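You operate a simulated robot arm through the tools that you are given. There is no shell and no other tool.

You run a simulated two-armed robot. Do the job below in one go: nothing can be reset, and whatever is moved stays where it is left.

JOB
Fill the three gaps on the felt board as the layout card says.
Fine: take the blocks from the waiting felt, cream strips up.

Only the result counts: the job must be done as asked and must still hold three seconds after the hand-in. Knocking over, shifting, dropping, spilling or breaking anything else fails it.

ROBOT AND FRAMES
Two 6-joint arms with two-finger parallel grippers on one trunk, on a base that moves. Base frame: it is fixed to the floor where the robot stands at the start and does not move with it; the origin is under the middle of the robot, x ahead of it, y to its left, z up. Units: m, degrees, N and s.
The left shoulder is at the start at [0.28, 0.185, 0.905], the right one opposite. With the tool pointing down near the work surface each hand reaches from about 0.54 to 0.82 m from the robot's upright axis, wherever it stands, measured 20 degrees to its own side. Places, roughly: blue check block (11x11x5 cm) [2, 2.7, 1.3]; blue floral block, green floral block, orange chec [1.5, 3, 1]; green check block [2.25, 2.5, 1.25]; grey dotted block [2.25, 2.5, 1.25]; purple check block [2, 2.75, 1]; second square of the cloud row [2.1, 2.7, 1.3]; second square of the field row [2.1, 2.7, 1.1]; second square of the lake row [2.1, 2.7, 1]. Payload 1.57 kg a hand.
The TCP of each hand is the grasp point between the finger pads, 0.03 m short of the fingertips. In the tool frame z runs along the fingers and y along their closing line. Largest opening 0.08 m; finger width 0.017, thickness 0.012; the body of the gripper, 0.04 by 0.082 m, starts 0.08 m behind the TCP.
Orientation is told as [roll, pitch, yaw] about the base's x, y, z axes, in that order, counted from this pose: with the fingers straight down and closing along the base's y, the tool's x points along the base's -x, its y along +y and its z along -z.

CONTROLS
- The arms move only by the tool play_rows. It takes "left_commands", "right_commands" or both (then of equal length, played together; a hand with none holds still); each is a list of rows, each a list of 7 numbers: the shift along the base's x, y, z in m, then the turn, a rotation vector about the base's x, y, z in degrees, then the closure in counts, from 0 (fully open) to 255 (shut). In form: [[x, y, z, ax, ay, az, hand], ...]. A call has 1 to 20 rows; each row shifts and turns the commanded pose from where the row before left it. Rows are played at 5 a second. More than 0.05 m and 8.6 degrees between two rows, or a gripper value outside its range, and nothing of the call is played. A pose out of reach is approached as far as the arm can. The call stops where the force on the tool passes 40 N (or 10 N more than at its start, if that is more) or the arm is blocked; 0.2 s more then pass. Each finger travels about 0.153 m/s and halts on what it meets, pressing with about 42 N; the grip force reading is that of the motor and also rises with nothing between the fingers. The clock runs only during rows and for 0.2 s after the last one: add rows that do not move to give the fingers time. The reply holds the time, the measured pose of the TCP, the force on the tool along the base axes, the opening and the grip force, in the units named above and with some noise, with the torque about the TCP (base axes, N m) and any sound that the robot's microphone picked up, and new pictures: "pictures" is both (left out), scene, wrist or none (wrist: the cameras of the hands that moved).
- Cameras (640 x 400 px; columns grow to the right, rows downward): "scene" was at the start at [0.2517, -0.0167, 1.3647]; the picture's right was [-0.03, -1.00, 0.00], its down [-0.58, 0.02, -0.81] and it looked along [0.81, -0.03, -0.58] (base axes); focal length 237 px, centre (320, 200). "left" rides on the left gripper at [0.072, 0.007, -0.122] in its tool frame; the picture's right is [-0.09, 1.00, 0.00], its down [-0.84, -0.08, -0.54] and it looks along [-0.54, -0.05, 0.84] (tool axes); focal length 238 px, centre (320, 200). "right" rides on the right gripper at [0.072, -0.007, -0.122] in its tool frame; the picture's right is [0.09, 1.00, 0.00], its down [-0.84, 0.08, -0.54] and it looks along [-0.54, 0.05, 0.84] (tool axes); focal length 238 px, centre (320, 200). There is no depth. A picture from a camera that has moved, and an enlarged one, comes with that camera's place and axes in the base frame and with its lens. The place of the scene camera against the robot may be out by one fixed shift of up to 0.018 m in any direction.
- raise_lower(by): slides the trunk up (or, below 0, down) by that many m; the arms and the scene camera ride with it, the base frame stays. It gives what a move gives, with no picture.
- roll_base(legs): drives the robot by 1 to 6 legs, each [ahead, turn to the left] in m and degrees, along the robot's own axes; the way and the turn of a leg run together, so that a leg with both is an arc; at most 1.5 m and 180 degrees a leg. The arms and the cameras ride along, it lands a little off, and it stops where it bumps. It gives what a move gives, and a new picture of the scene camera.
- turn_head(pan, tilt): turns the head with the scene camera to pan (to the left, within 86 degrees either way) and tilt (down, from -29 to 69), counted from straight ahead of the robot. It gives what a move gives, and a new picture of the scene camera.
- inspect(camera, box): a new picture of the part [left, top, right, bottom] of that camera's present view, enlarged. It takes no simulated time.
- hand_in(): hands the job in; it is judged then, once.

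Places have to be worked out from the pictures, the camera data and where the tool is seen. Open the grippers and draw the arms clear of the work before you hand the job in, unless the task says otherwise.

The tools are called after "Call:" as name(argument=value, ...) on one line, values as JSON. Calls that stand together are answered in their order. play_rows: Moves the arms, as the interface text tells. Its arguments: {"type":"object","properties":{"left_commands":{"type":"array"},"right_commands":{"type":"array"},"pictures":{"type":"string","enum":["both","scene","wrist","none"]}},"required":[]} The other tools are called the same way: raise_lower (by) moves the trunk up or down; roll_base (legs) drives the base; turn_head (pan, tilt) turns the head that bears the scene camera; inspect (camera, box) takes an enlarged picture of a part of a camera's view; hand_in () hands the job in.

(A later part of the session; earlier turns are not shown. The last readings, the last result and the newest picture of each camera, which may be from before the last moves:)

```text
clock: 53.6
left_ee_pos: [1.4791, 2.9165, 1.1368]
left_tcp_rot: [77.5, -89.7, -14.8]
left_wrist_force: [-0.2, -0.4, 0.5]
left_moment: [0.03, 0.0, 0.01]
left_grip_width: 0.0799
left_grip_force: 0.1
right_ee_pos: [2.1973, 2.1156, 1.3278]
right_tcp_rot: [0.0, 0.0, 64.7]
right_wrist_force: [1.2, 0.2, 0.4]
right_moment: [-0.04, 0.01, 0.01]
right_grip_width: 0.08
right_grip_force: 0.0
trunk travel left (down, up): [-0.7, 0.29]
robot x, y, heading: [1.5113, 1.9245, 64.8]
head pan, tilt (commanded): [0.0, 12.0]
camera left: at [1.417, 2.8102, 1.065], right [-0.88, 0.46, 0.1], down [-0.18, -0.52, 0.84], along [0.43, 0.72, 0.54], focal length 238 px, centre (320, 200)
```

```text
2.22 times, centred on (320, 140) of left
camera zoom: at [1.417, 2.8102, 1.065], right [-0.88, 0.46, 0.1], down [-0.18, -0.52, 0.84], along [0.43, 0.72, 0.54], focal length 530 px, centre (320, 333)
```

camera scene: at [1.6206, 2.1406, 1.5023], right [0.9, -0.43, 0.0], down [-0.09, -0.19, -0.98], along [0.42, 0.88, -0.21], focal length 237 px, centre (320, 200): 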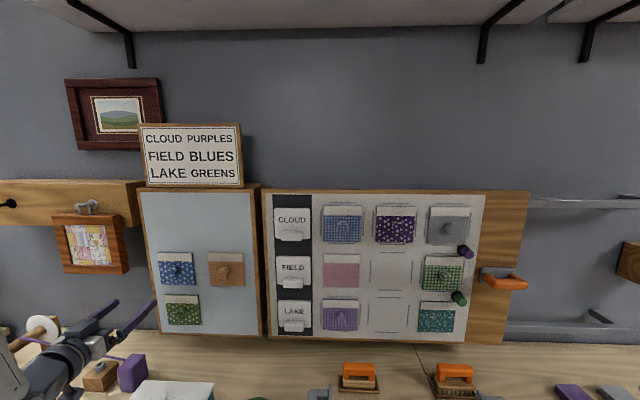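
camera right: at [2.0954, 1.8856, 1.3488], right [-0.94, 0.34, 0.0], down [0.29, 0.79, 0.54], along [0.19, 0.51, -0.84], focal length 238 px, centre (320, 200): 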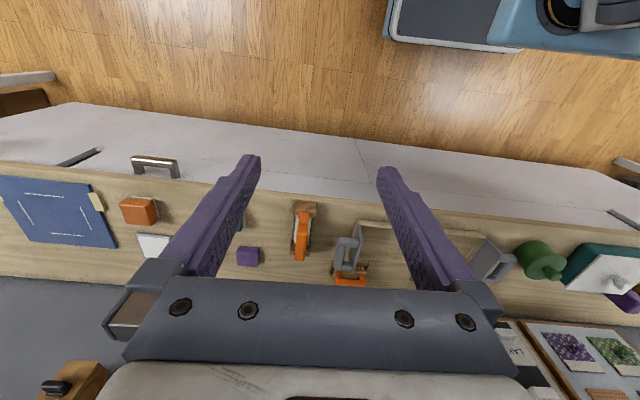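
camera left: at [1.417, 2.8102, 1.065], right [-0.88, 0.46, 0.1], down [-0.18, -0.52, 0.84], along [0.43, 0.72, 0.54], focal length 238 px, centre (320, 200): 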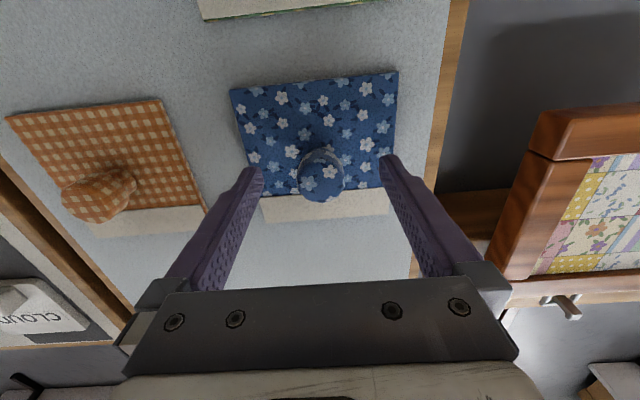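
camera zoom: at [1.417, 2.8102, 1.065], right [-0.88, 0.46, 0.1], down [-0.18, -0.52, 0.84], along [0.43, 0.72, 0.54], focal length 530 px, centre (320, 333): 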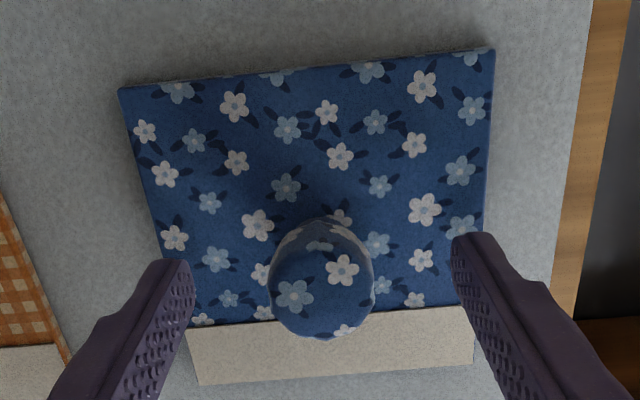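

Well centred. I close on the blue knob and pull it straight back off the felt.

Call:
play_rows(left_commands=[[0, 0, 0, 0, 0, 0, 255], [0, 0, 0, 0, 0, 0, 255], [0, 0, 0, 0, 0, 0, 255]], pictures="wrist")

Call:
play_rows(left_commands=[[-0.0046, -0.0089, 0, 0, 0, 0, 255], [-0.0046, -0.0089, 0, 0, 0, 0, 255], [-0.0046, -0.0089, 0, 0, 0, 0, 255], [-0.0115, -0.0222, 0, 0, 0, 0, 255], [-0.0138, -0.0266, 0, 0, 0, 0, 255], [-0.0138, -0.0266, 0, 0, 0, 0, 255], [0, 0, 0, 0, 0, 0, 255]], pictures="both")

```text
clock: 54.4
left_ee_pos: [1.4799, 2.9151, 1.1368]
left_tcp_rot: [79.8, -89.7, -17.2]
left_wrist_force: [-1.6, 5.2, 0.0]
left_moment: [-0.02, 0.01, -0.39]
left_grip_width: 0.0292
left_grip_force: 38.4
right_ee_pos: [2.1988, 2.1154, 1.3253]
right_tcp_rot: [0.0, 0.0, 64.6]
right_wrist_force: [0.3, 0.0, 0.0]
right_moment: [0.01, 0.02, -0.03]
right_grip_width: 0.0801
right_grip_force: 0.0
trunk travel left (down, up): [-0.7, 0.29]
robot x, y, heading: [1.5092, 1.925, 64.7]
head pan, tilt (commanded): [0.0, 12.0]
camera left: at [1.4165, 2.8103, 1.065], right [-0.88, 0.46, 0.1], down [-0.18, -0.52, 0.84], along [0.43, 0.72, 0.54], focal length 238 px, centre (320, 200)
```

left: 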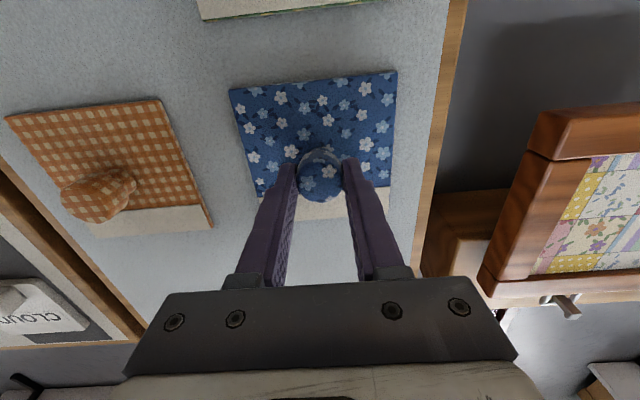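

```text
clock: 56.0
left_ee_pos: [1.4272, 2.8132, 1.1355]
left_tcp_rot: [83.4, -89.8, -20.9]
left_wrist_force: [-0.1, -0.5, -0.2]
left_moment: [-0.04, 0.01, -0.01]
left_grip_width: 0.0289
left_grip_force: 38.7
right_ee_pos: [2.1971, 2.1148, 1.3256]
right_tcp_rot: [0.0, 0.0, 64.7]
right_wrist_force: [0.9, 0.1, 0.0]
right_moment: [-0.01, 0.0, -0.01]
right_grip_width: 0.08
right_grip_force: 0.1
trunk travel left (down, up): [-0.7, 0.29]
robot x, y, heading: [1.5069, 1.924, 64.5]
head pan, tilt (commanded): [0.0, 12.0]
camera scene: at [1.6208, 2.1403, 1.5024], right [0.9, -0.43, 0.0], down [-0.09, -0.19, -0.98], along [0.42, 0.88, -0.21], focal length 237 px, centre (320, 200)
camera left: at [1.3642, 2.7079, 1.0655], right [-0.88, 0.46, 0.1], down [-0.18, -0.52, 0.84], along [0.43, 0.72, 0.54], focal length 238 px, centre (320, 200)
```

scene: 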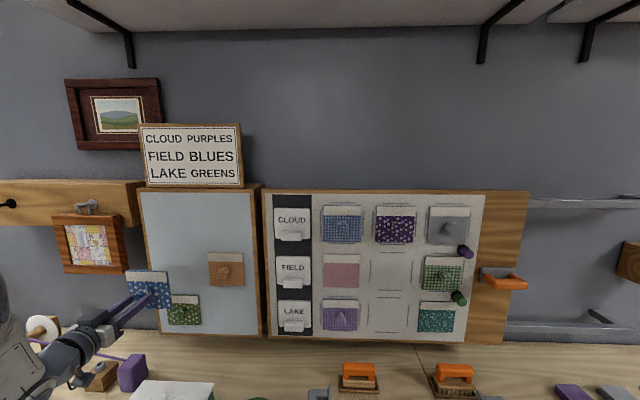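
left: 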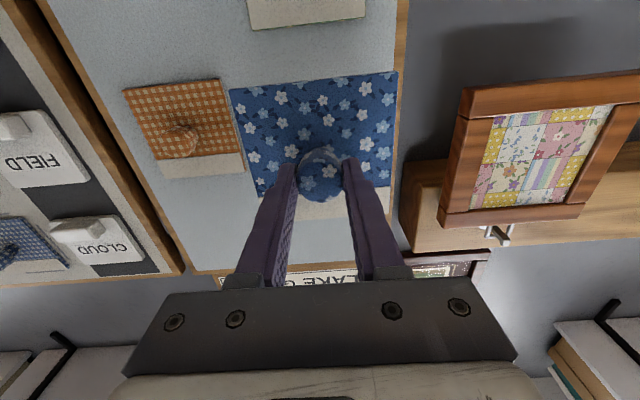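

Blue is held. I carry it right along the row to standoff in front of the field gap (z≈1.138), ~10 cm short of the placed depth.

Call:
play_rows(left_commands=[[0.0426, -0.0208, 0.0002, 0, 0, 0, 255], [0.0426, -0.0208, 0.0002, 0, 0, 0, 255], [0.0426, -0.0208, 0.0002, 0, 0, 0, 255], [0.0426, -0.0208, 0.0002, 0, 0, 0, 255], [0.0426, -0.0208, 0.0002, 0, 0, 0, 255], [0.0426, -0.0208, 0.0002, 0, 0, 0, 255], [0.0426, -0.0208, 0.0002, 0, 0, 0, 255], [0.0426, -0.0208, 0.0002, 0, 0, 0, 255], [0.0426, -0.0208, 0.0002, 0, 0, 0, 255], [0.0426, -0.0208, 0.0002, 0, 0, 0, 255], [0.0426, -0.0208, 0.0002, 0, 0, 0, 255], [0.0426, -0.0208, 0.0002, 0, 0, 0, 255], [0.0426, -0.0208, 0.0002, 0, 0, 0, 255], [0.0426, -0.0208, 0.0002, 0, 0, 0, 255], [0, 0, 0, 0, 0, 0, 255]], pictures="both")

```text
clock: 59.2
left_ee_pos: [2.0247, 2.5227, 1.1398]
left_tcp_rot: [75.1, -89.7, -12.5]
left_wrist_force: [0.4, 1.6, -0.7]
left_moment: [0.0, -0.02, 0.01]
left_grip_width: 0.0291
left_grip_force: 39.2
right_ee_pos: [2.1976, 2.1151, 1.3268]
right_tcp_rot: [0.0, 0.1, 64.7]
right_wrist_force: [0.2, -0.2, -0.4]
right_moment: [-0.03, -0.02, -0.01]
right_grip_width: 0.0798
right_grip_force: 0.1
trunk travel left (down, up): [-0.7, 0.29]
robot x, y, heading: [1.5091, 1.9242, 65.0]
head pan, tilt (commanded): [0.0, 12.0]
camera scene: at [1.6212, 2.1403, 1.5023], right [0.9, -0.43, 0.0], down [-0.09, -0.19, -0.98], along [0.42, 0.88, -0.21], focal length 237 px, centre (320, 200)
camera left: at [1.9618, 2.4169, 1.0678], right [-0.88, 0.46, 0.1], down [-0.18, -0.52, 0.84], along [0.43, 0.72, 0.54], focal length 238 px, centre (320, 200)
```

scene: 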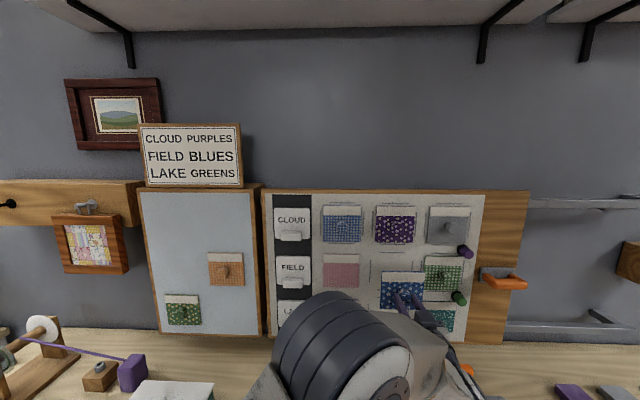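
left: 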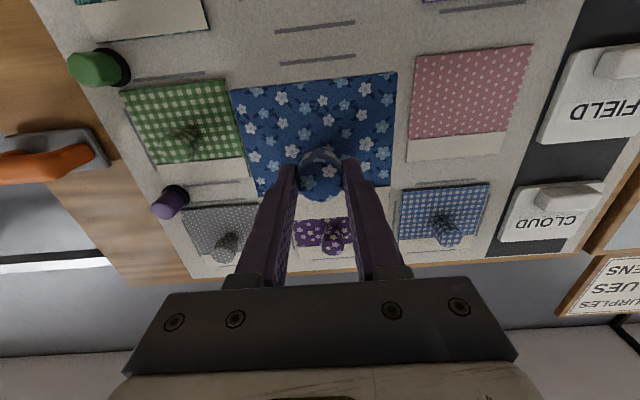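

Blue is in front of the field gap. I advance 0.07 m and compare edges with the frame dashes.

Call:
play_rows(left_commands=[[0.0161, 0.0311, 0, 0, 0, 0, 255], [0.0161, 0.0311, 0, 0, 0, 0, 255], [0, 0, 0, 0, 0, 0, 255]], pictures="wrist")

Call:
inspect(camera="left", box=[200, 20, 440, 170])

Call:
inspect(camera="scene", box=[355, 240, 455, 305])

```text
clock: 60.0
left_ee_pos: [2.0561, 2.5836, 1.1391]
left_tcp_rot: [78.6, -89.6, -16.0]
left_wrist_force: [-0.5, 0.1, 0.2]
left_moment: [0.0, 0.0, -0.02]
left_grip_width: 0.0291
left_grip_force: 39.2
right_ee_pos: [2.1982, 2.1155, 1.3266]
right_tcp_rot: [-0.1, 0.1, 64.7]
right_wrist_force: [-0.4, 0.3, 0.4]
right_moment: [-0.03, 0.01, 0.01]
right_grip_width: 0.0802
right_grip_force: 0.0
trunk travel left (down, up): [-0.7, 0.29]
robot x, y, heading: [1.509, 1.9244, 64.8]
head pan, tilt (commanded): [0.0, 12.0]
camera left: at [1.9936, 2.4793, 1.067], right [-0.88, 0.46, 0.1], down [-0.18, -0.52, 0.84], along [0.43, 0.72, 0.54], focal length 238 px, centre (320, 200)
```

left: 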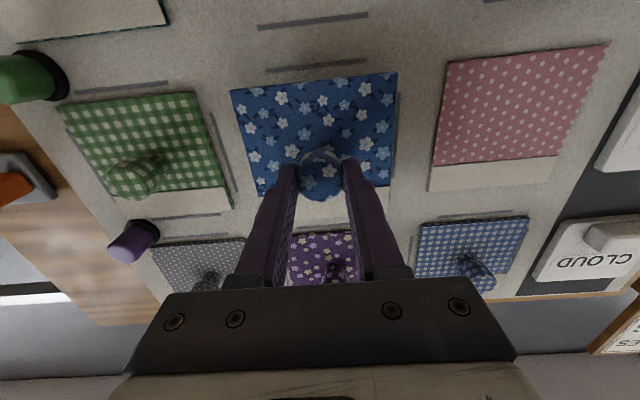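

```text
2.67 times, centred on (320, 95) of left
camera zoom: at [1.9936, 2.4793, 1.067], right [-0.88, 0.46, 0.1], down [-0.18, -0.52, 0.84], along [0.43, 0.72, 0.54], focal length 636 px, centre (320, 480)
```

zoom: 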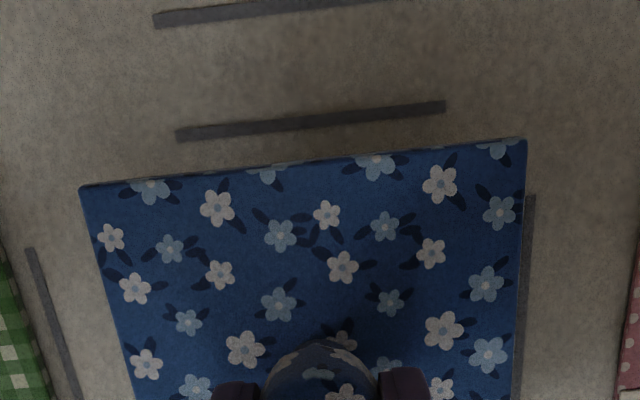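

```text
6.15 times, centred on (405, 272) of scene
camera zoom: at [1.6211, 2.1405, 1.5023], right [0.9, -0.43, 0.0], down [-0.09, -0.19, -0.98], along [0.42, 0.88, -0.21], focal length 1458 px, centre (-203, -246)
```

zoom: 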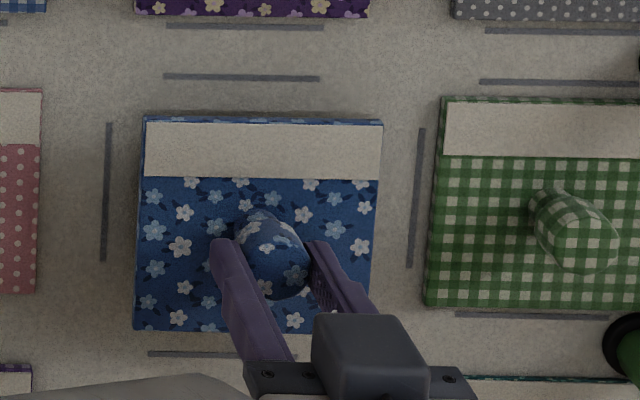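

The blue block is ~2 mm low and ~2 mm right of centre. I trim and advance 0.02 m.

Call:
play_rows(left_commands=[[-0.0016, 0.0008, 0.002, 0, 0, 0, 255], [0.0046, 0.0089, 0, 0, 0, 0, 255], [0.0046, 0.0089, 0, 0, 0, 0, 255], [0, 0, 0, 0, 0, 0, 255]], pictures="wrist")

Call:
inspect(camera="left", box=[200, 40, 440, 220])

Call:
inspect(camera="scene", box=[355, 240, 455, 305])

```text
clock: 61.0
left_ee_pos: [2.0625, 2.6032, 1.1403]
left_tcp_rot: [77.2, -89.7, -14.7]
left_wrist_force: [-0.1, 0.6, -0.8]
left_moment: [-0.02, 0.03, 0.0]
left_grip_width: 0.029
left_grip_force: 38.5
right_ee_pos: [2.1988, 2.1159, 1.3271]
right_tcp_rot: [0.0, 0.0, 64.7]
right_wrist_force: [0.4, -0.2, 0.5]
right_moment: [-0.02, 0.03, 0.01]
right_grip_width: 0.0799
right_grip_force: 0.1
trunk travel left (down, up): [-0.7, 0.29]
robot x, y, heading: [1.5086, 1.9216, 65.1]
head pan, tilt (commanded): [0.0, 12.0]
camera left: at [2.0004, 2.4978, 1.0694], right [-0.88, 0.46, 0.1], down [-0.18, -0.52, 0.84], along [0.43, 0.72, 0.54], focal length 238 px, centre (320, 200)
```

left: 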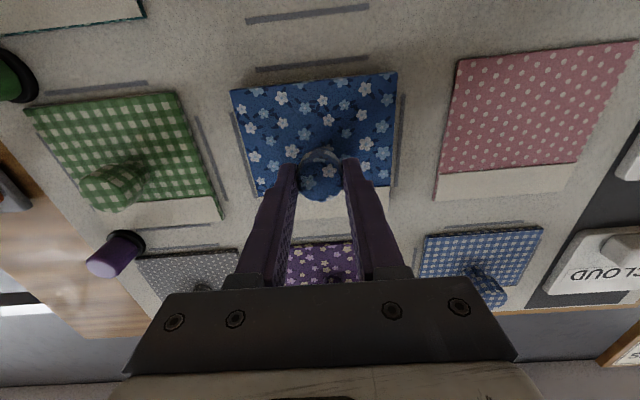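

```text
2.22 times, centred on (320, 130) of left
camera zoom: at [2.0004, 2.4978, 1.0694], right [-0.88, 0.46, 0.1], down [-0.18, -0.52, 0.84], along [0.43, 0.72, 0.54], focal length 530 px, centre (320, 356)
```

zoom: 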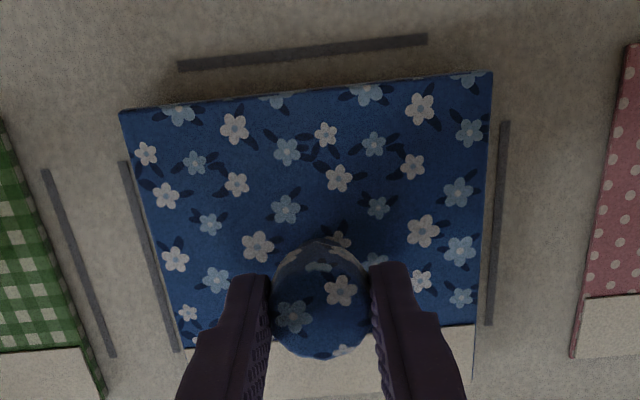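

```text
6.15 times, centred on (405, 272) of scene
camera zoom: at [1.6211, 2.1405, 1.5023], right [0.9, -0.43, 0.0], down [-0.09, -0.19, -0.98], along [0.42, 0.88, -0.21], focal length 1458 px, centre (-203, -246)
```

zoom: 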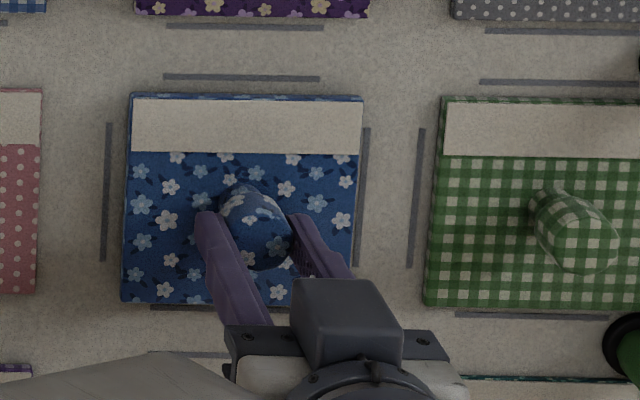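

Now centred within 1 mm. I press the last ~1 cm in small steps.

Call:
play_rows(left_commands=[[0.002, 0.0034, 0, 0, 0, 0, 255], [0.0019, 0.0036, 0, 0, 0, 0, 255], [0.0014, 0.0027, 0, 0, 0, 0, 255], [0, 0, 0, 0, 0, 0, 255]], pictures="wrist")

```text
clock: 62.0
left_ee_pos: [2.0689, 2.6105, 1.141]
left_tcp_rot: [82.7, -89.6, -20.1]
left_wrist_force: [-19.6, -25.4, -3.5]
left_moment: [-0.04, 0.04, 0.1]
left_grip_width: 0.0296
left_grip_force: 39.4
right_ee_pos: [2.197, 2.1145, 1.3282]
right_tcp_rot: [0.0, -0.2, 64.7]
right_wrist_force: [0.4, 0.0, -0.1]
right_moment: [0.04, -0.01, -0.03]
right_grip_width: 0.08
right_grip_force: 0.0
trunk travel left (down, up): [-0.7, 0.29]
robot x, y, heading: [1.5144, 1.9248, 64.7]
head pan, tilt (commanded): [0.0, 12.0]
camera left: at [2.005, 2.5054, 1.0701], right [-0.88, 0.46, 0.1], down [-0.18, -0.52, 0.84], along [0.43, 0.72, 0.54], focal length 238 px, centre (320, 200)
```

left: 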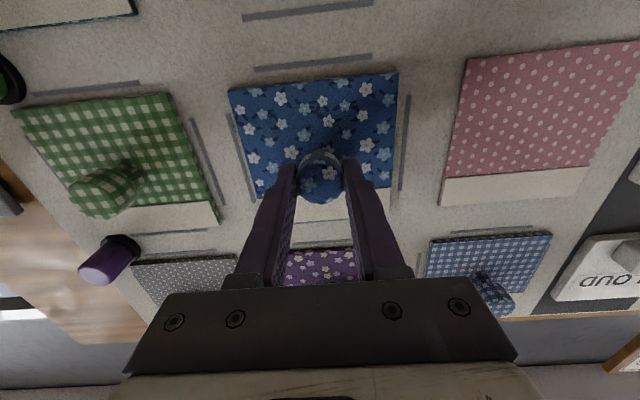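

Pressed flush at ~32 N with negligible moment. I check the alignment once more, then release.

Call:
inspect(camera="left", box=[200, 40, 440, 220])

Call:
inspect(camera="scene", box=[355, 240, 455, 305])

```text
2.22 times, centred on (320, 130) of left
camera zoom: at [2.005, 2.5054, 1.0701], right [-0.88, 0.46, 0.1], down [-0.18, -0.52, 0.84], along [0.43, 0.72, 0.54], focal length 530 px, centre (320, 356)
```

zoom: 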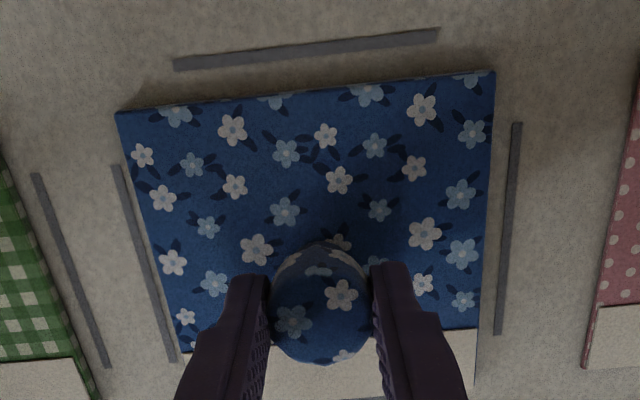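

```text
6.15 times, centred on (405, 272) of scene
camera zoom: at [1.6198, 2.1388, 1.5026], right [0.9, -0.43, 0.0], down [-0.09, -0.19, -0.98], along [0.42, 0.88, -0.21], focal length 1458 px, centre (-203, -246)
```

zoom: 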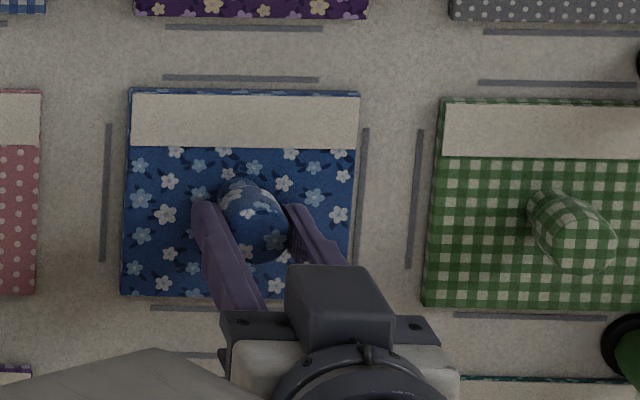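

Aligned within ~1 mm. I open the fingers and draw back.

Call:
play_rows(left_commands=[[0, 0, 0, 0, 0, 0, 0], [0, 0, 0, 0, 0, 0, 0], [0, 0, 0, 0, 0, 0, 0]], pictures="wrist")

Call:
play_rows(left_commands=[[-0.0115, -0.0222, 0, 0, 0, 0, 0], [-0.0207, -0.04, 0, 0, 0, 0, 0], [-0.0207, -0.04, 0, 0, 0, 0, 0], [-0.0069, -0.0133, 0, 0, 0, 0, 0], [0, 0, 0, 0, 0, 0, 0]], pictures="both")

```text
clock: 62.8
left_ee_pos: [2.0686, 2.611, 1.1409]
left_tcp_rot: [82.5, -89.7, -19.9]
left_wrist_force: [-0.4, 0.3, 0.2]
left_moment: [0.02, -0.03, 0.0]
left_grip_width: 0.0801
left_grip_force: 0.0
right_ee_pos: [2.1993, 2.1145, 1.327]
right_tcp_rot: [0.1, 0.0, 64.7]
right_wrist_force: [-0.5, 0.1, 0.5]
right_moment: [0.03, -0.01, -0.02]
right_grip_width: 0.0802
right_grip_force: 0.1
trunk travel left (down, up): [-0.7, 0.29]
robot x, y, heading: [1.5092, 1.924, 64.9]
head pan, tilt (commanded): [0.0, 12.0]
camera left: at [2.0056, 2.5076, 1.0698], right [-0.88, 0.46, 0.1], down [-0.18, -0.52, 0.84], along [0.43, 0.72, 0.54], focal length 238 px, centre (320, 200)
```

left: 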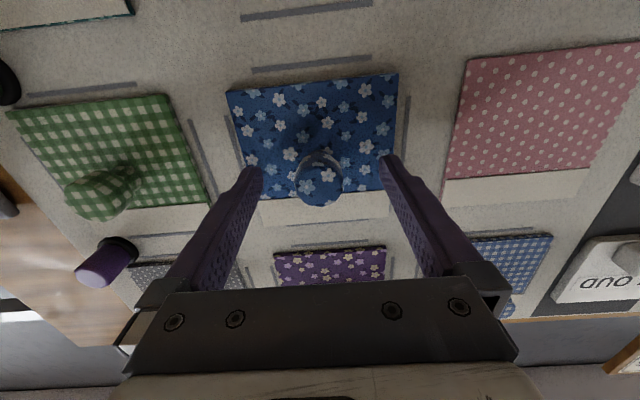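

```text
clock: 64.0
left_ee_pos: [2.0084, 2.4955, 1.1416]
left_tcp_rot: [78.7, -89.8, -16.1]
left_wrist_force: [-0.1, -0.1, -1.4]
left_moment: [0.02, 0.02, 0.01]
left_grip_width: 0.0802
left_grip_force: 0.1
right_ee_pos: [2.1986, 2.1151, 1.3256]
right_tcp_rot: [0.0, 0.0, 64.6]
right_wrist_force: [0.1, 0.5, -0.1]
right_moment: [0.0, 0.02, -0.02]
right_grip_width: 0.0797
right_grip_force: 0.0
trunk travel left (down, up): [-0.7, 0.29]
robot x, y, heading: [1.5076, 1.9236, 65.0]
head pan, tilt (commanded): [0.0, 12.0]
camera scene: at [1.6209, 2.1403, 1.5023], right [0.9, -0.43, 0.0], down [-0.09, -0.19, -0.98], along [0.42, 0.88, -0.21], focal length 237 px, centre (320, 200)
camera left: at [1.9458, 2.391, 1.0701], right [-0.88, 0.46, 0.1], down [-0.18, -0.52, 0.84], along [0.43, 0.72, 0.54], focal length 238 px, centre (320, 200)
```

scene: 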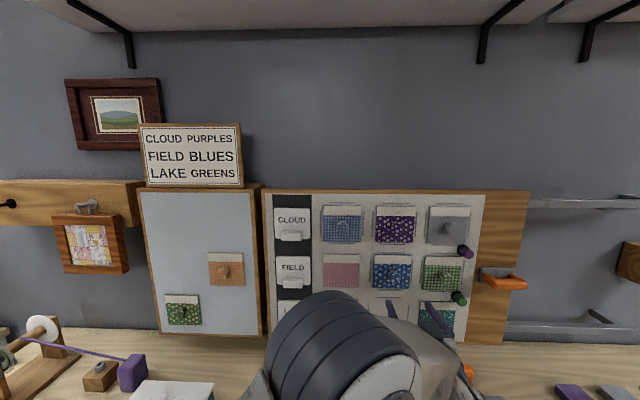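
left: 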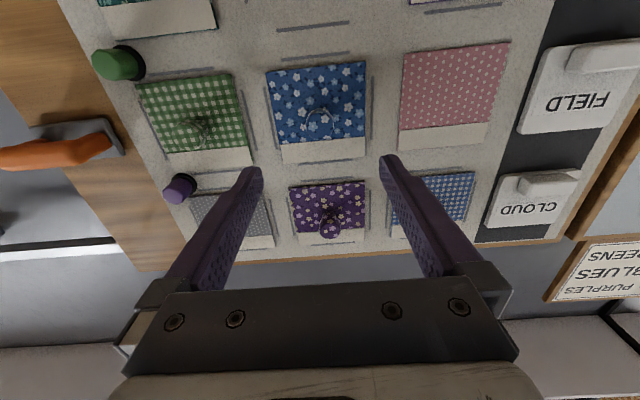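

Purple and blue both hold. I lower the trunk 0.1 m back, then move left to standoff in front of the green block (s≈0.10, z≈0.99).

Call:
raise_lower(by=-0.1)

Call:
play_rows(left_commands=[[-0.0421, 0.0203, -0.0037, 0, 0, 0, 0], [-0.0421, 0.0203, -0.0037, 0, 0, 0, 0], [-0.0421, 0.0203, -0.0037, 0, 0, 0, 0], [-0.0421, 0.0203, -0.0037, 0, 0, 0, 0], [-0.0421, 0.0203, -0.0037, 0, 0, 0, 0], [-0.0421, 0.0203, -0.0037, 0, 0, 0, 0], [-0.0421, 0.0203, -0.0037, 0, 0, 0, 0], [-0.0421, 0.0203, -0.0037, 0, 0, 0, 0], [-0.0421, 0.0203, -0.0037, 0, 0, 0, 0], [-0.0421, 0.0203, -0.0037, 0, 0, 0, 0], [-0.0421, 0.0203, -0.0037, 0, 0, 0, 0], [-0.0421, 0.0203, -0.0037, 0, 0, 0, 0], [-0.0421, 0.0203, -0.0037, 0, 0, 0, 0], [-0.0421, 0.0203, -0.0037, 0, 0, 0, 0], [0, 0, 0, 0, 0, 0, 0]], pictures="both")

```text
clock: 65.4
left_ee_pos: [2.0077, 2.4974, 1.0423]
left_tcp_rot: [80.0, -89.6, -17.5]
left_wrist_force: [0.1, -0.2, -0.8]
left_moment: [0.01, -0.02, -0.02]
left_grip_width: 0.0802
left_grip_force: 0.1
right_ee_pos: [2.197, 2.1154, 1.2273]
right_tcp_rot: [-0.1, 0.0, 64.6]
right_wrist_force: [0.4, 0.0, 0.7]
right_moment: [0.0, 0.0, -0.01]
right_grip_width: 0.0801
right_grip_force: 0.0
trunk travel left (down, up): [-0.6, 0.39]
robot x, y, heading: [1.5078, 1.9266, 65.2]
head pan, tilt (commanded): [0.0, 12.0]
```

```text
clock: 68.6
left_ee_pos: [1.4302, 2.7958, 0.9907]
left_tcp_rot: [73.5, -89.7, -10.9]
left_wrist_force: [-0.1, -1.1, -0.6]
left_moment: [-0.04, -0.04, -0.02]
left_grip_width: 0.08
left_grip_force: 0.0
left hand out of reach, approached as far as the arm can: row 7, 8
right_ee_pos: [2.1974, 2.115, 1.2273]
right_tcp_rot: [0.0, 0.0, 64.8]
right_wrist_force: [0.5, -0.1, -0.1]
right_moment: [-0.01, -0.01, 0.0]
right_grip_width: 0.08
right_grip_force: 0.0
trunk travel left (down, up): [-0.6, 0.39]
robot x, y, heading: [1.508, 1.9227, 64.9]
head pan, tilt (commanded): [0.0, 12.0]
camera scene: at [1.6207, 2.1405, 1.4023], right [0.9, -0.43, 0.0], down [-0.09, -0.19, -0.98], along [0.42, 0.88, -0.21], focal length 237 px, centre (320, 200)
camera left: at [1.3672, 2.6905, 0.9195], right [-0.88, 0.46, 0.1], down [-0.18, -0.52, 0.84], along [0.43, 0.72, 0.54], focal length 238 px, centre (320, 200)
```

scene: 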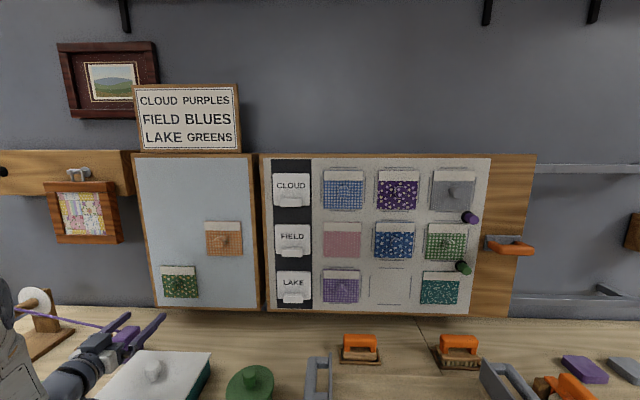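
left: 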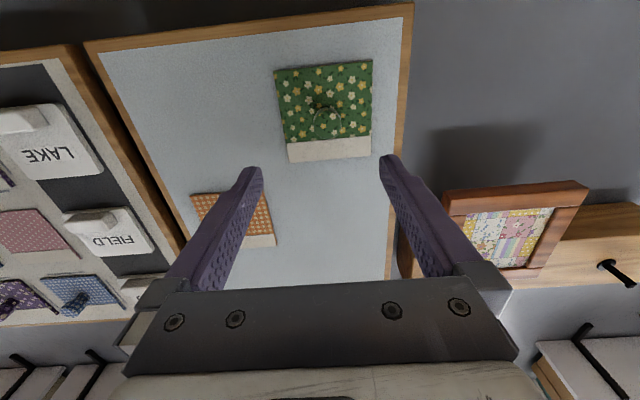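

The green block is straight ahead. I zoom in for its centre.

Call:
inspect(camera="left", box=[240, 40, 400, 180])

```text
2.86 times, centred on (320, 110) of left
camera zoom: at [1.3672, 2.6905, 0.9195], right [-0.88, 0.46, 0.1], down [-0.18, -0.52, 0.84], along [0.43, 0.72, 0.54], focal length 681 px, centre (320, 457)
```

zoom: 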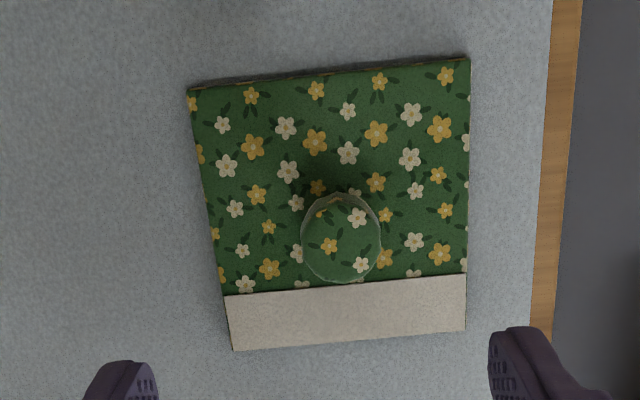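

Green is ~8 mm left of the tool line at z≈0.990. I trim and advance 0.085 m.

Call:
play_rows(left_commands=[[-0.0075, 0.0039, -0.0005, 0, 0, 0, 0], [0.013, 0.0252, 0, 0, 0, 0, 0], [0.013, 0.0252, 0, 0, 0, 0, 0], [0.013, 0.0252, 0, 0, 0, 0, 0], [0, 0, 0, 0, 0, 0, 0]], pictures="wrist")

Call:
inspect(camera="left", box=[220, 50, 420, 230])

```text
clock: 69.8
left_ee_pos: [1.4628, 2.875, 0.9896]
left_tcp_rot: [77.2, -89.7, -14.6]
left_wrist_force: [-0.9, -0.2, -0.1]
left_moment: [-0.01, 0.0, 0.0]
left_grip_width: 0.0802
left_grip_force: 0.0
right_ee_pos: [2.1983, 2.116, 1.227]
right_tcp_rot: [0.1, 0.0, 64.7]
right_wrist_force: [-0.1, 0.3, 0.1]
right_moment: [0.0, -0.01, 0.03]
right_grip_width: 0.0798
right_grip_force: 0.1
trunk travel left (down, up): [-0.6, 0.39]
robot x, y, heading: [1.5084, 1.927, 64.4]
head pan, tilt (commanded): [0.0, 12.0]
camera left: at [1.3998, 2.7707, 0.9187], right [-0.88, 0.46, 0.1], down [-0.18, -0.52, 0.84], along [0.43, 0.72, 0.54], focal length 238 px, centre (320, 200)
```

left: 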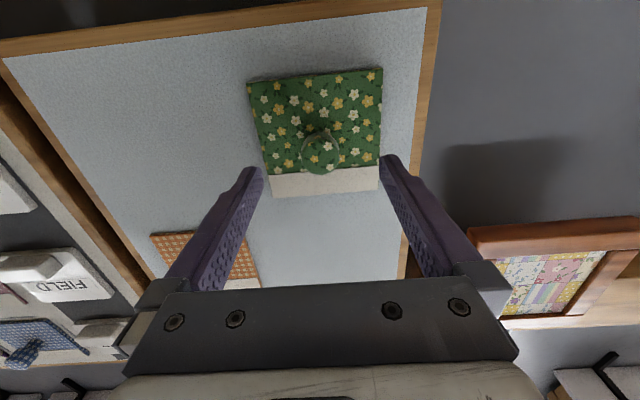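

```text
2.22 times, centred on (320, 140) of left
camera zoom: at [1.3998, 2.7707, 0.9187], right [-0.88, 0.46, 0.1], down [-0.18, -0.52, 0.84], along [0.43, 0.72, 0.54], focal length 530 px, centre (320, 333)
```

zoom: 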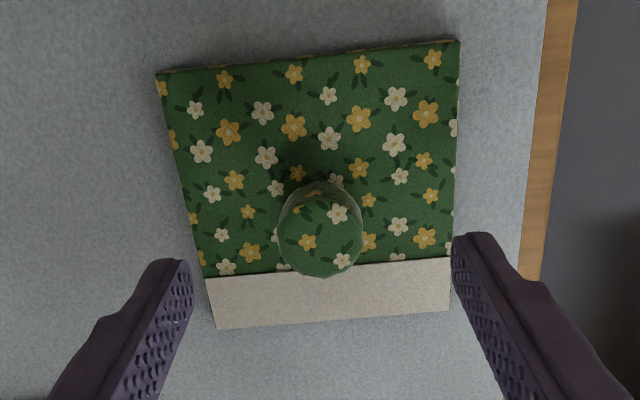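

Centred within 1 mm. I advance the final 0.045 m and grip the green knob.

Call:
play_rows(left_commands=[[0.0069, 0.0133, 0.0003, 0, 0, 0, 0], [0.0069, 0.0133, 0.0003, 0, 0, 0, 0], [0.0069, 0.0133, 0.0003, 0, 0, 0, 0], [0, 0, 0, 0, 0, 0, 0]], pictures="wrist")

Call:
inspect(camera="left", box=[220, 50, 420, 230])

```text
clock: 70.8
left_ee_pos: [1.482, 2.9154, 0.9916]
left_tcp_rot: [74.6, -89.7, -12.0]
left_wrist_force: [-0.5, -0.1, -0.3]
left_moment: [0.02, -0.02, -0.01]
left_grip_width: 0.08
left_grip_force: 0.1
right_ee_pos: [2.1977, 2.1159, 1.2277]
right_tcp_rot: [-0.1, -0.1, 64.7]
right_wrist_force: [-0.9, 0.2, -0.5]
right_moment: [0.03, -0.01, -0.02]
right_grip_width: 0.0804
right_grip_force: 0.0
trunk travel left (down, up): [-0.6, 0.39]
robot x, y, heading: [1.5083, 1.9236, 64.8]
head pan, tilt (commanded): [0.0, 12.0]
camera left: at [1.4203, 2.8106, 0.9196], right [-0.88, 0.46, 0.1], down [-0.18, -0.52, 0.84], along [0.43, 0.72, 0.54], focal length 238 px, centre (320, 200)
```

left: 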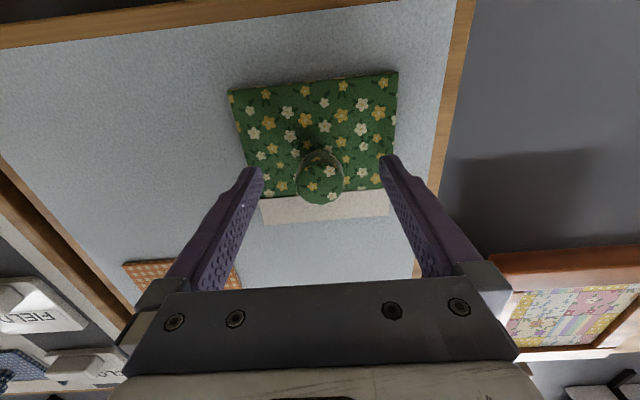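

```text
2.22 times, centred on (320, 140) of left
camera zoom: at [1.4203, 2.8106, 0.9196], right [-0.88, 0.46, 0.1], down [-0.18, -0.52, 0.84], along [0.43, 0.72, 0.54], focal length 530 px, centre (320, 333)
```

zoom: 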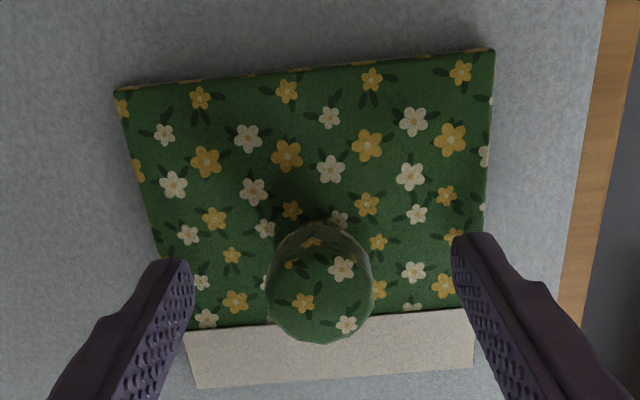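

Same picture as with the blue block. I close on the knob and pull straight back.

Call:
play_rows(left_commands=[[0, 0, 0, 0, 0, 0, 255], [0, 0, 0, 0, 0, 0, 255], [0, 0, 0, 0, 0, 0, 255]], pictures="none")

Call:
play_rows(left_commands=[[-0.0046, -0.0089, 0, 0, 0, 0, 255], [-0.0046, -0.0089, 0, 0, 0, 0, 255], [-0.0046, -0.0089, 0, 0, 0, 0, 255], [-0.0115, -0.0222, 0, 0, 0, 0, 255], [-0.0138, -0.0266, 0, 0, 0, 0, 255], [-0.0138, -0.0266, 0, 0, 0, 0, 255], [0, 0, 0, 0, 0, 0, 255]], pictures="both")

```text
clock: 71.6
left_ee_pos: [1.4833, 2.9158, 0.9909]
left_tcp_rot: [76.9, -89.7, -14.3]
left_wrist_force: [1.0, 0.0, 0.0]
left_moment: [-0.01, 0.01, -0.06]
left_grip_width: 0.0293
left_grip_force: 39.0
right_ee_pos: [2.1976, 2.1149, 1.2266]
right_tcp_rot: [-0.1, 0.0, 64.7]
right_wrist_force: [0.5, -1.0, 0.1]
right_moment: [-0.03, 0.02, 0.0]
right_grip_width: 0.0801
right_grip_force: 0.0
trunk travel left (down, up): [-0.6, 0.39]
robot x, y, heading: [1.5105, 1.9236, 64.9]
head pan, tilt (commanded): [0.0, 12.0]
```

```text
clock: 73.2
left_ee_pos: [1.4288, 2.8133, 0.9906]
left_tcp_rot: [81.0, -89.8, -18.4]
left_wrist_force: [0.2, -0.4, 0.5]
left_moment: [-0.01, 0.01, 0.01]
left_grip_width: 0.0294
left_grip_force: 38.6
right_ee_pos: [2.1977, 2.1163, 1.2267]
right_tcp_rot: [0.0, 0.0, 64.6]
right_wrist_force: [-0.1, 0.4, -0.2]
right_moment: [-0.01, 0.02, 0.0]
right_grip_width: 0.0799
right_grip_force: 0.0
trunk travel left (down, up): [-0.6, 0.39]
robot x, y, heading: [1.5092, 1.9219, 64.9]
head pan, tilt (commanded): [0.0, 12.0]
camera scene: at [1.6208, 2.1404, 1.4023], right [0.9, -0.43, 0.0], down [-0.09, -0.19, -0.98], along [0.42, 0.88, -0.21], focal length 237 px, centre (320, 200)
camera left: at [1.367, 2.7088, 0.9193], right [-0.88, 0.46, 0.1], down [-0.18, -0.52, 0.84], along [0.43, 0.72, 0.54], focal length 238 px, centre (320, 200)
```

scene: 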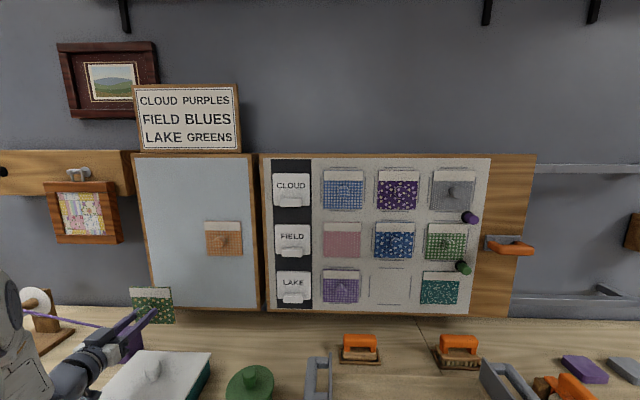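
left: 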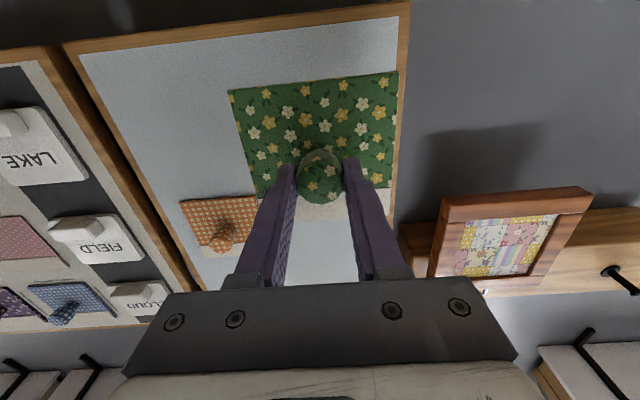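

Green is held. I carry it right along the row (z≈0.99) to standoff in front of the lake gap.

Call:
play_rows(left_commands=[[0.0425, -0.0208, 0, 0, 0, 0, 255], [0.0425, -0.0208, 0, 0, 0, 0, 255], [0.0425, -0.0208, 0, 0, 0, 0, 255], [0.0425, -0.0208, 0, 0, 0, 0, 255], [0.0425, -0.0208, 0, 0, 0, 0, 255], [0.0425, -0.0208, 0, 0, 0, 0, 255], [0.0425, -0.0208, 0, 0, 0, 0, 255], [0.0425, -0.0208, 0, 0, 0, 0, 255], [0.0425, -0.0208, 0, 0, 0, 0, 255], [0.0425, -0.0208, 0, 0, 0, 0, 255], [0.0425, -0.0208, 0, 0, 0, 0, 255], [0.0425, -0.0208, 0, 0, 0, 0, 255], [0.0425, -0.0208, 0, 0, 0, 0, 255], [0.0425, -0.0208, 0, 0, 0, 0, 255], [0, 0, 0, 0, 0, 0, 255]], pictures="both")

```text
clock: 76.4
left_ee_pos: [2.0252, 2.5234, 0.991]
left_tcp_rot: [73.1, -89.6, -10.5]
left_wrist_force: [-0.2, 0.4, 0.1]
left_moment: [-0.01, -0.01, -0.02]
left_grip_width: 0.0295
left_grip_force: 38.8
right_ee_pos: [2.1975, 2.1159, 1.2268]
right_tcp_rot: [-0.1, 0.0, 64.7]
right_wrist_force: [0.1, 0.4, 0.2]
right_moment: [-0.01, -0.01, 0.01]
right_grip_width: 0.0802
right_grip_force: 0.0
trunk travel left (down, up): [-0.6, 0.39]
robot x, y, heading: [1.5116, 1.9268, 65.1]
head pan, tilt (commanded): [0.0, 12.0]
camera scene: at [1.621, 2.1403, 1.4023], right [0.9, -0.43, 0.0], down [-0.09, -0.19, -0.98], along [0.42, 0.88, -0.21], focal length 237 px, centre (320, 200)
camera left: at [1.9613, 2.4182, 0.9194], right [-0.88, 0.46, 0.1], down [-0.18, -0.52, 0.84], along [0.43, 0.72, 0.54], focal length 238 px, centre (320, 200)
```

scene: 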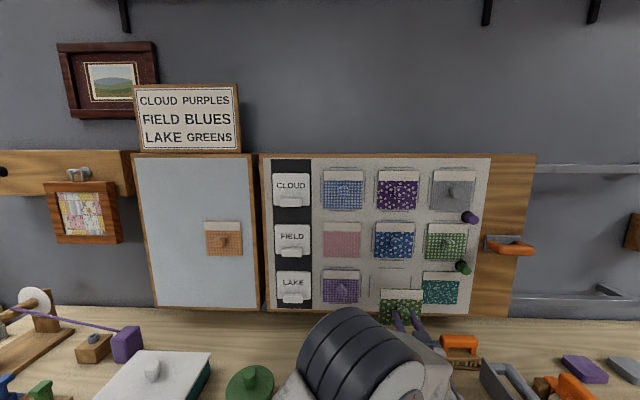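
left: 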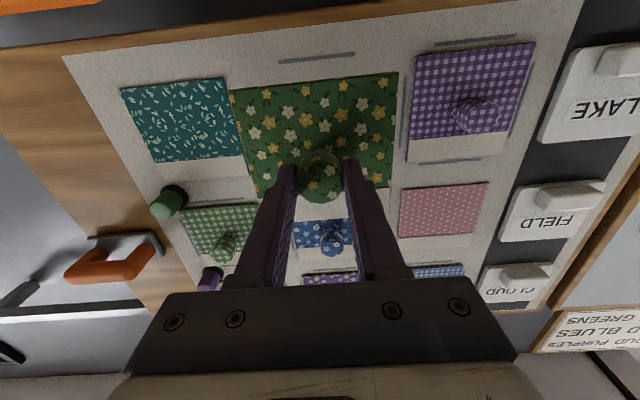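

Green is in front of the lake gap. I advance 0.07 m and check against the dashes.

Call:
play_rows(left_commands=[[0.0161, 0.0311, 0, 0, 0, 0, 255], [0.0161, 0.0311, 0, 0, 0, 0, 255], [0, 0, 0, 0, 0, 0, 255]], pictures="wrist")

Call:
inspect(camera="left", box=[200, 20, 440, 170])

Call:
inspect(camera="scene", box=[345, 255, 445, 320])

```text
clock: 77.2
left_ee_pos: [2.0569, 2.5864, 0.9911]
left_tcp_rot: [74.1, -89.7, -11.5]
left_wrist_force: [-0.4, 0.3, 0.9]
left_moment: [-0.02, -0.01, 0.0]
left_grip_width: 0.0292
left_grip_force: 38.8
right_ee_pos: [2.1994, 2.1145, 1.227]
right_tcp_rot: [0.1, 0.0, 64.7]
right_wrist_force: [0.7, 0.2, 0.5]
right_moment: [0.04, 0.02, 0.02]
right_grip_width: 0.0802
right_grip_force: 0.1
trunk travel left (down, up): [-0.6, 0.39]
robot x, y, heading: [1.5098, 1.9255, 65.2]
head pan, tilt (commanded): [0.0, 12.0]
camera left: at [1.9938, 2.4815, 0.9192], right [-0.88, 0.46, 0.1], down [-0.18, -0.52, 0.84], along [0.43, 0.72, 0.54], focal length 238 px, centre (320, 200)
```

left: 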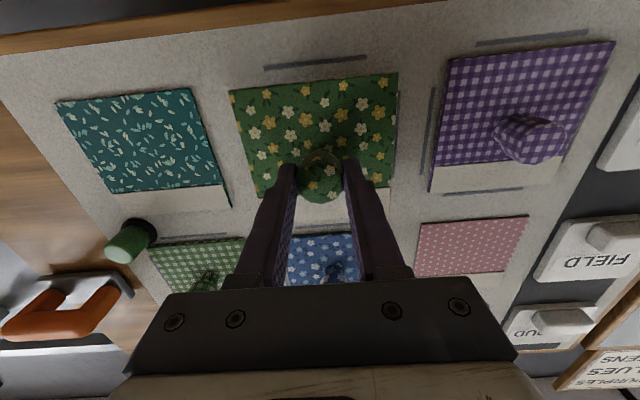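

```text
2.67 times, centred on (320, 95) of left
camera zoom: at [1.9938, 2.4815, 0.9192], right [-0.88, 0.46, 0.1], down [-0.18, -0.52, 0.84], along [0.43, 0.72, 0.54], focal length 636 px, centre (320, 480)
```

zoom: 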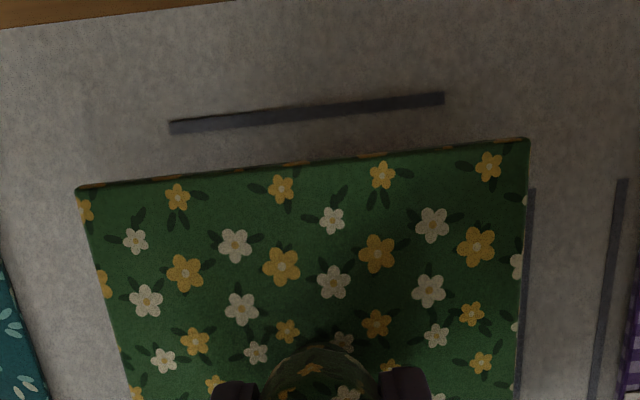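

```text
6.15 times, centred on (395, 288) of scene
camera zoom: at [1.621, 2.1404, 1.4023], right [0.9, -0.43, 0.0], down [-0.09, -0.19, -0.98], along [0.42, 0.88, -0.21], focal length 1458 px, centre (-142, -338)
```

zoom: 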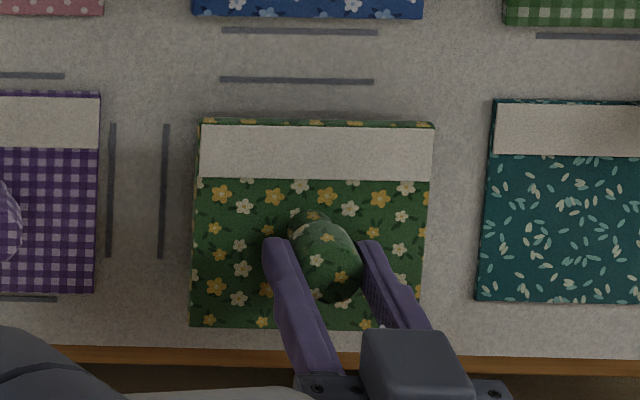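

Nearly centred (0.7 mm right, ~1 mm high). I trim and advance 0.018 m.

Call:
play_rows(left_commands=[[-0.0006, 0.0003, -0.001, 0, 0, 0, 255], [0.0041, 0.008, 0, 0, 0, 0, 255], [0.0041, 0.008, 0, 0, 0, 0, 255], [0, 0, 0, 0, 0, 0, 255]], pictures="wrist")

Call:
inspect(camera="left", box=[200, 40, 440, 220])

Call:
inspect(camera="scene", box=[345, 255, 445, 320])

```text
clock: 78.2
left_ee_pos: [2.0652, 2.601, 0.9896]
left_tcp_rot: [77.4, -89.8, -14.8]
left_wrist_force: [-0.2, 0.6, 0.8]
left_moment: [-0.02, 0.02, 0.01]
left_grip_width: 0.0292
left_grip_force: 38.7
right_ee_pos: [2.1991, 2.1144, 1.227]
right_tcp_rot: [0.0, 0.0, 64.7]
right_wrist_force: [0.3, 0.4, 0.6]
right_moment: [0.0, 0.0, 0.03]
right_grip_width: 0.08
right_grip_force: 0.1
trunk travel left (down, up): [-0.6, 0.39]
robot x, y, heading: [1.5076, 1.9255, 65.0]
head pan, tilt (commanded): [0.0, 12.0]
camera left: at [2.0016, 2.4963, 0.9178], right [-0.88, 0.46, 0.1], down [-0.18, -0.52, 0.84], along [0.43, 0.72, 0.54], focal length 238 px, centre (320, 200)
```

left: 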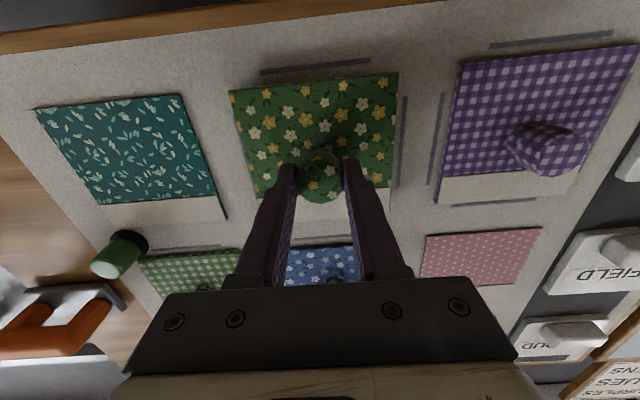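

```text
2.22 times, centred on (320, 130) of left
camera zoom: at [2.0016, 2.4963, 0.9178], right [-0.88, 0.46, 0.1], down [-0.18, -0.52, 0.84], along [0.43, 0.72, 0.54], focal length 530 px, centre (320, 356)
```

zoom: 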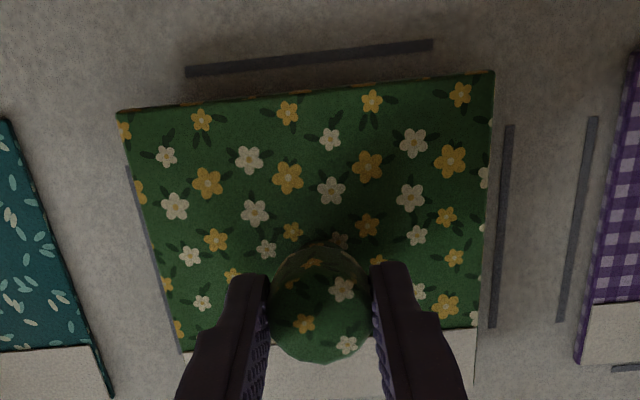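

```text
6.15 times, centred on (395, 288) of scene
camera zoom: at [1.621, 2.1404, 1.4023], right [0.9, -0.43, 0.0], down [-0.09, -0.19, -0.98], along [0.42, 0.88, -0.21], focal length 1458 px, centre (-142, -338)
```

zoom: 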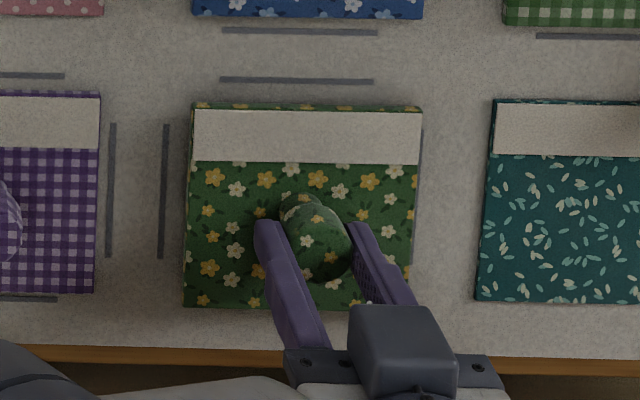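

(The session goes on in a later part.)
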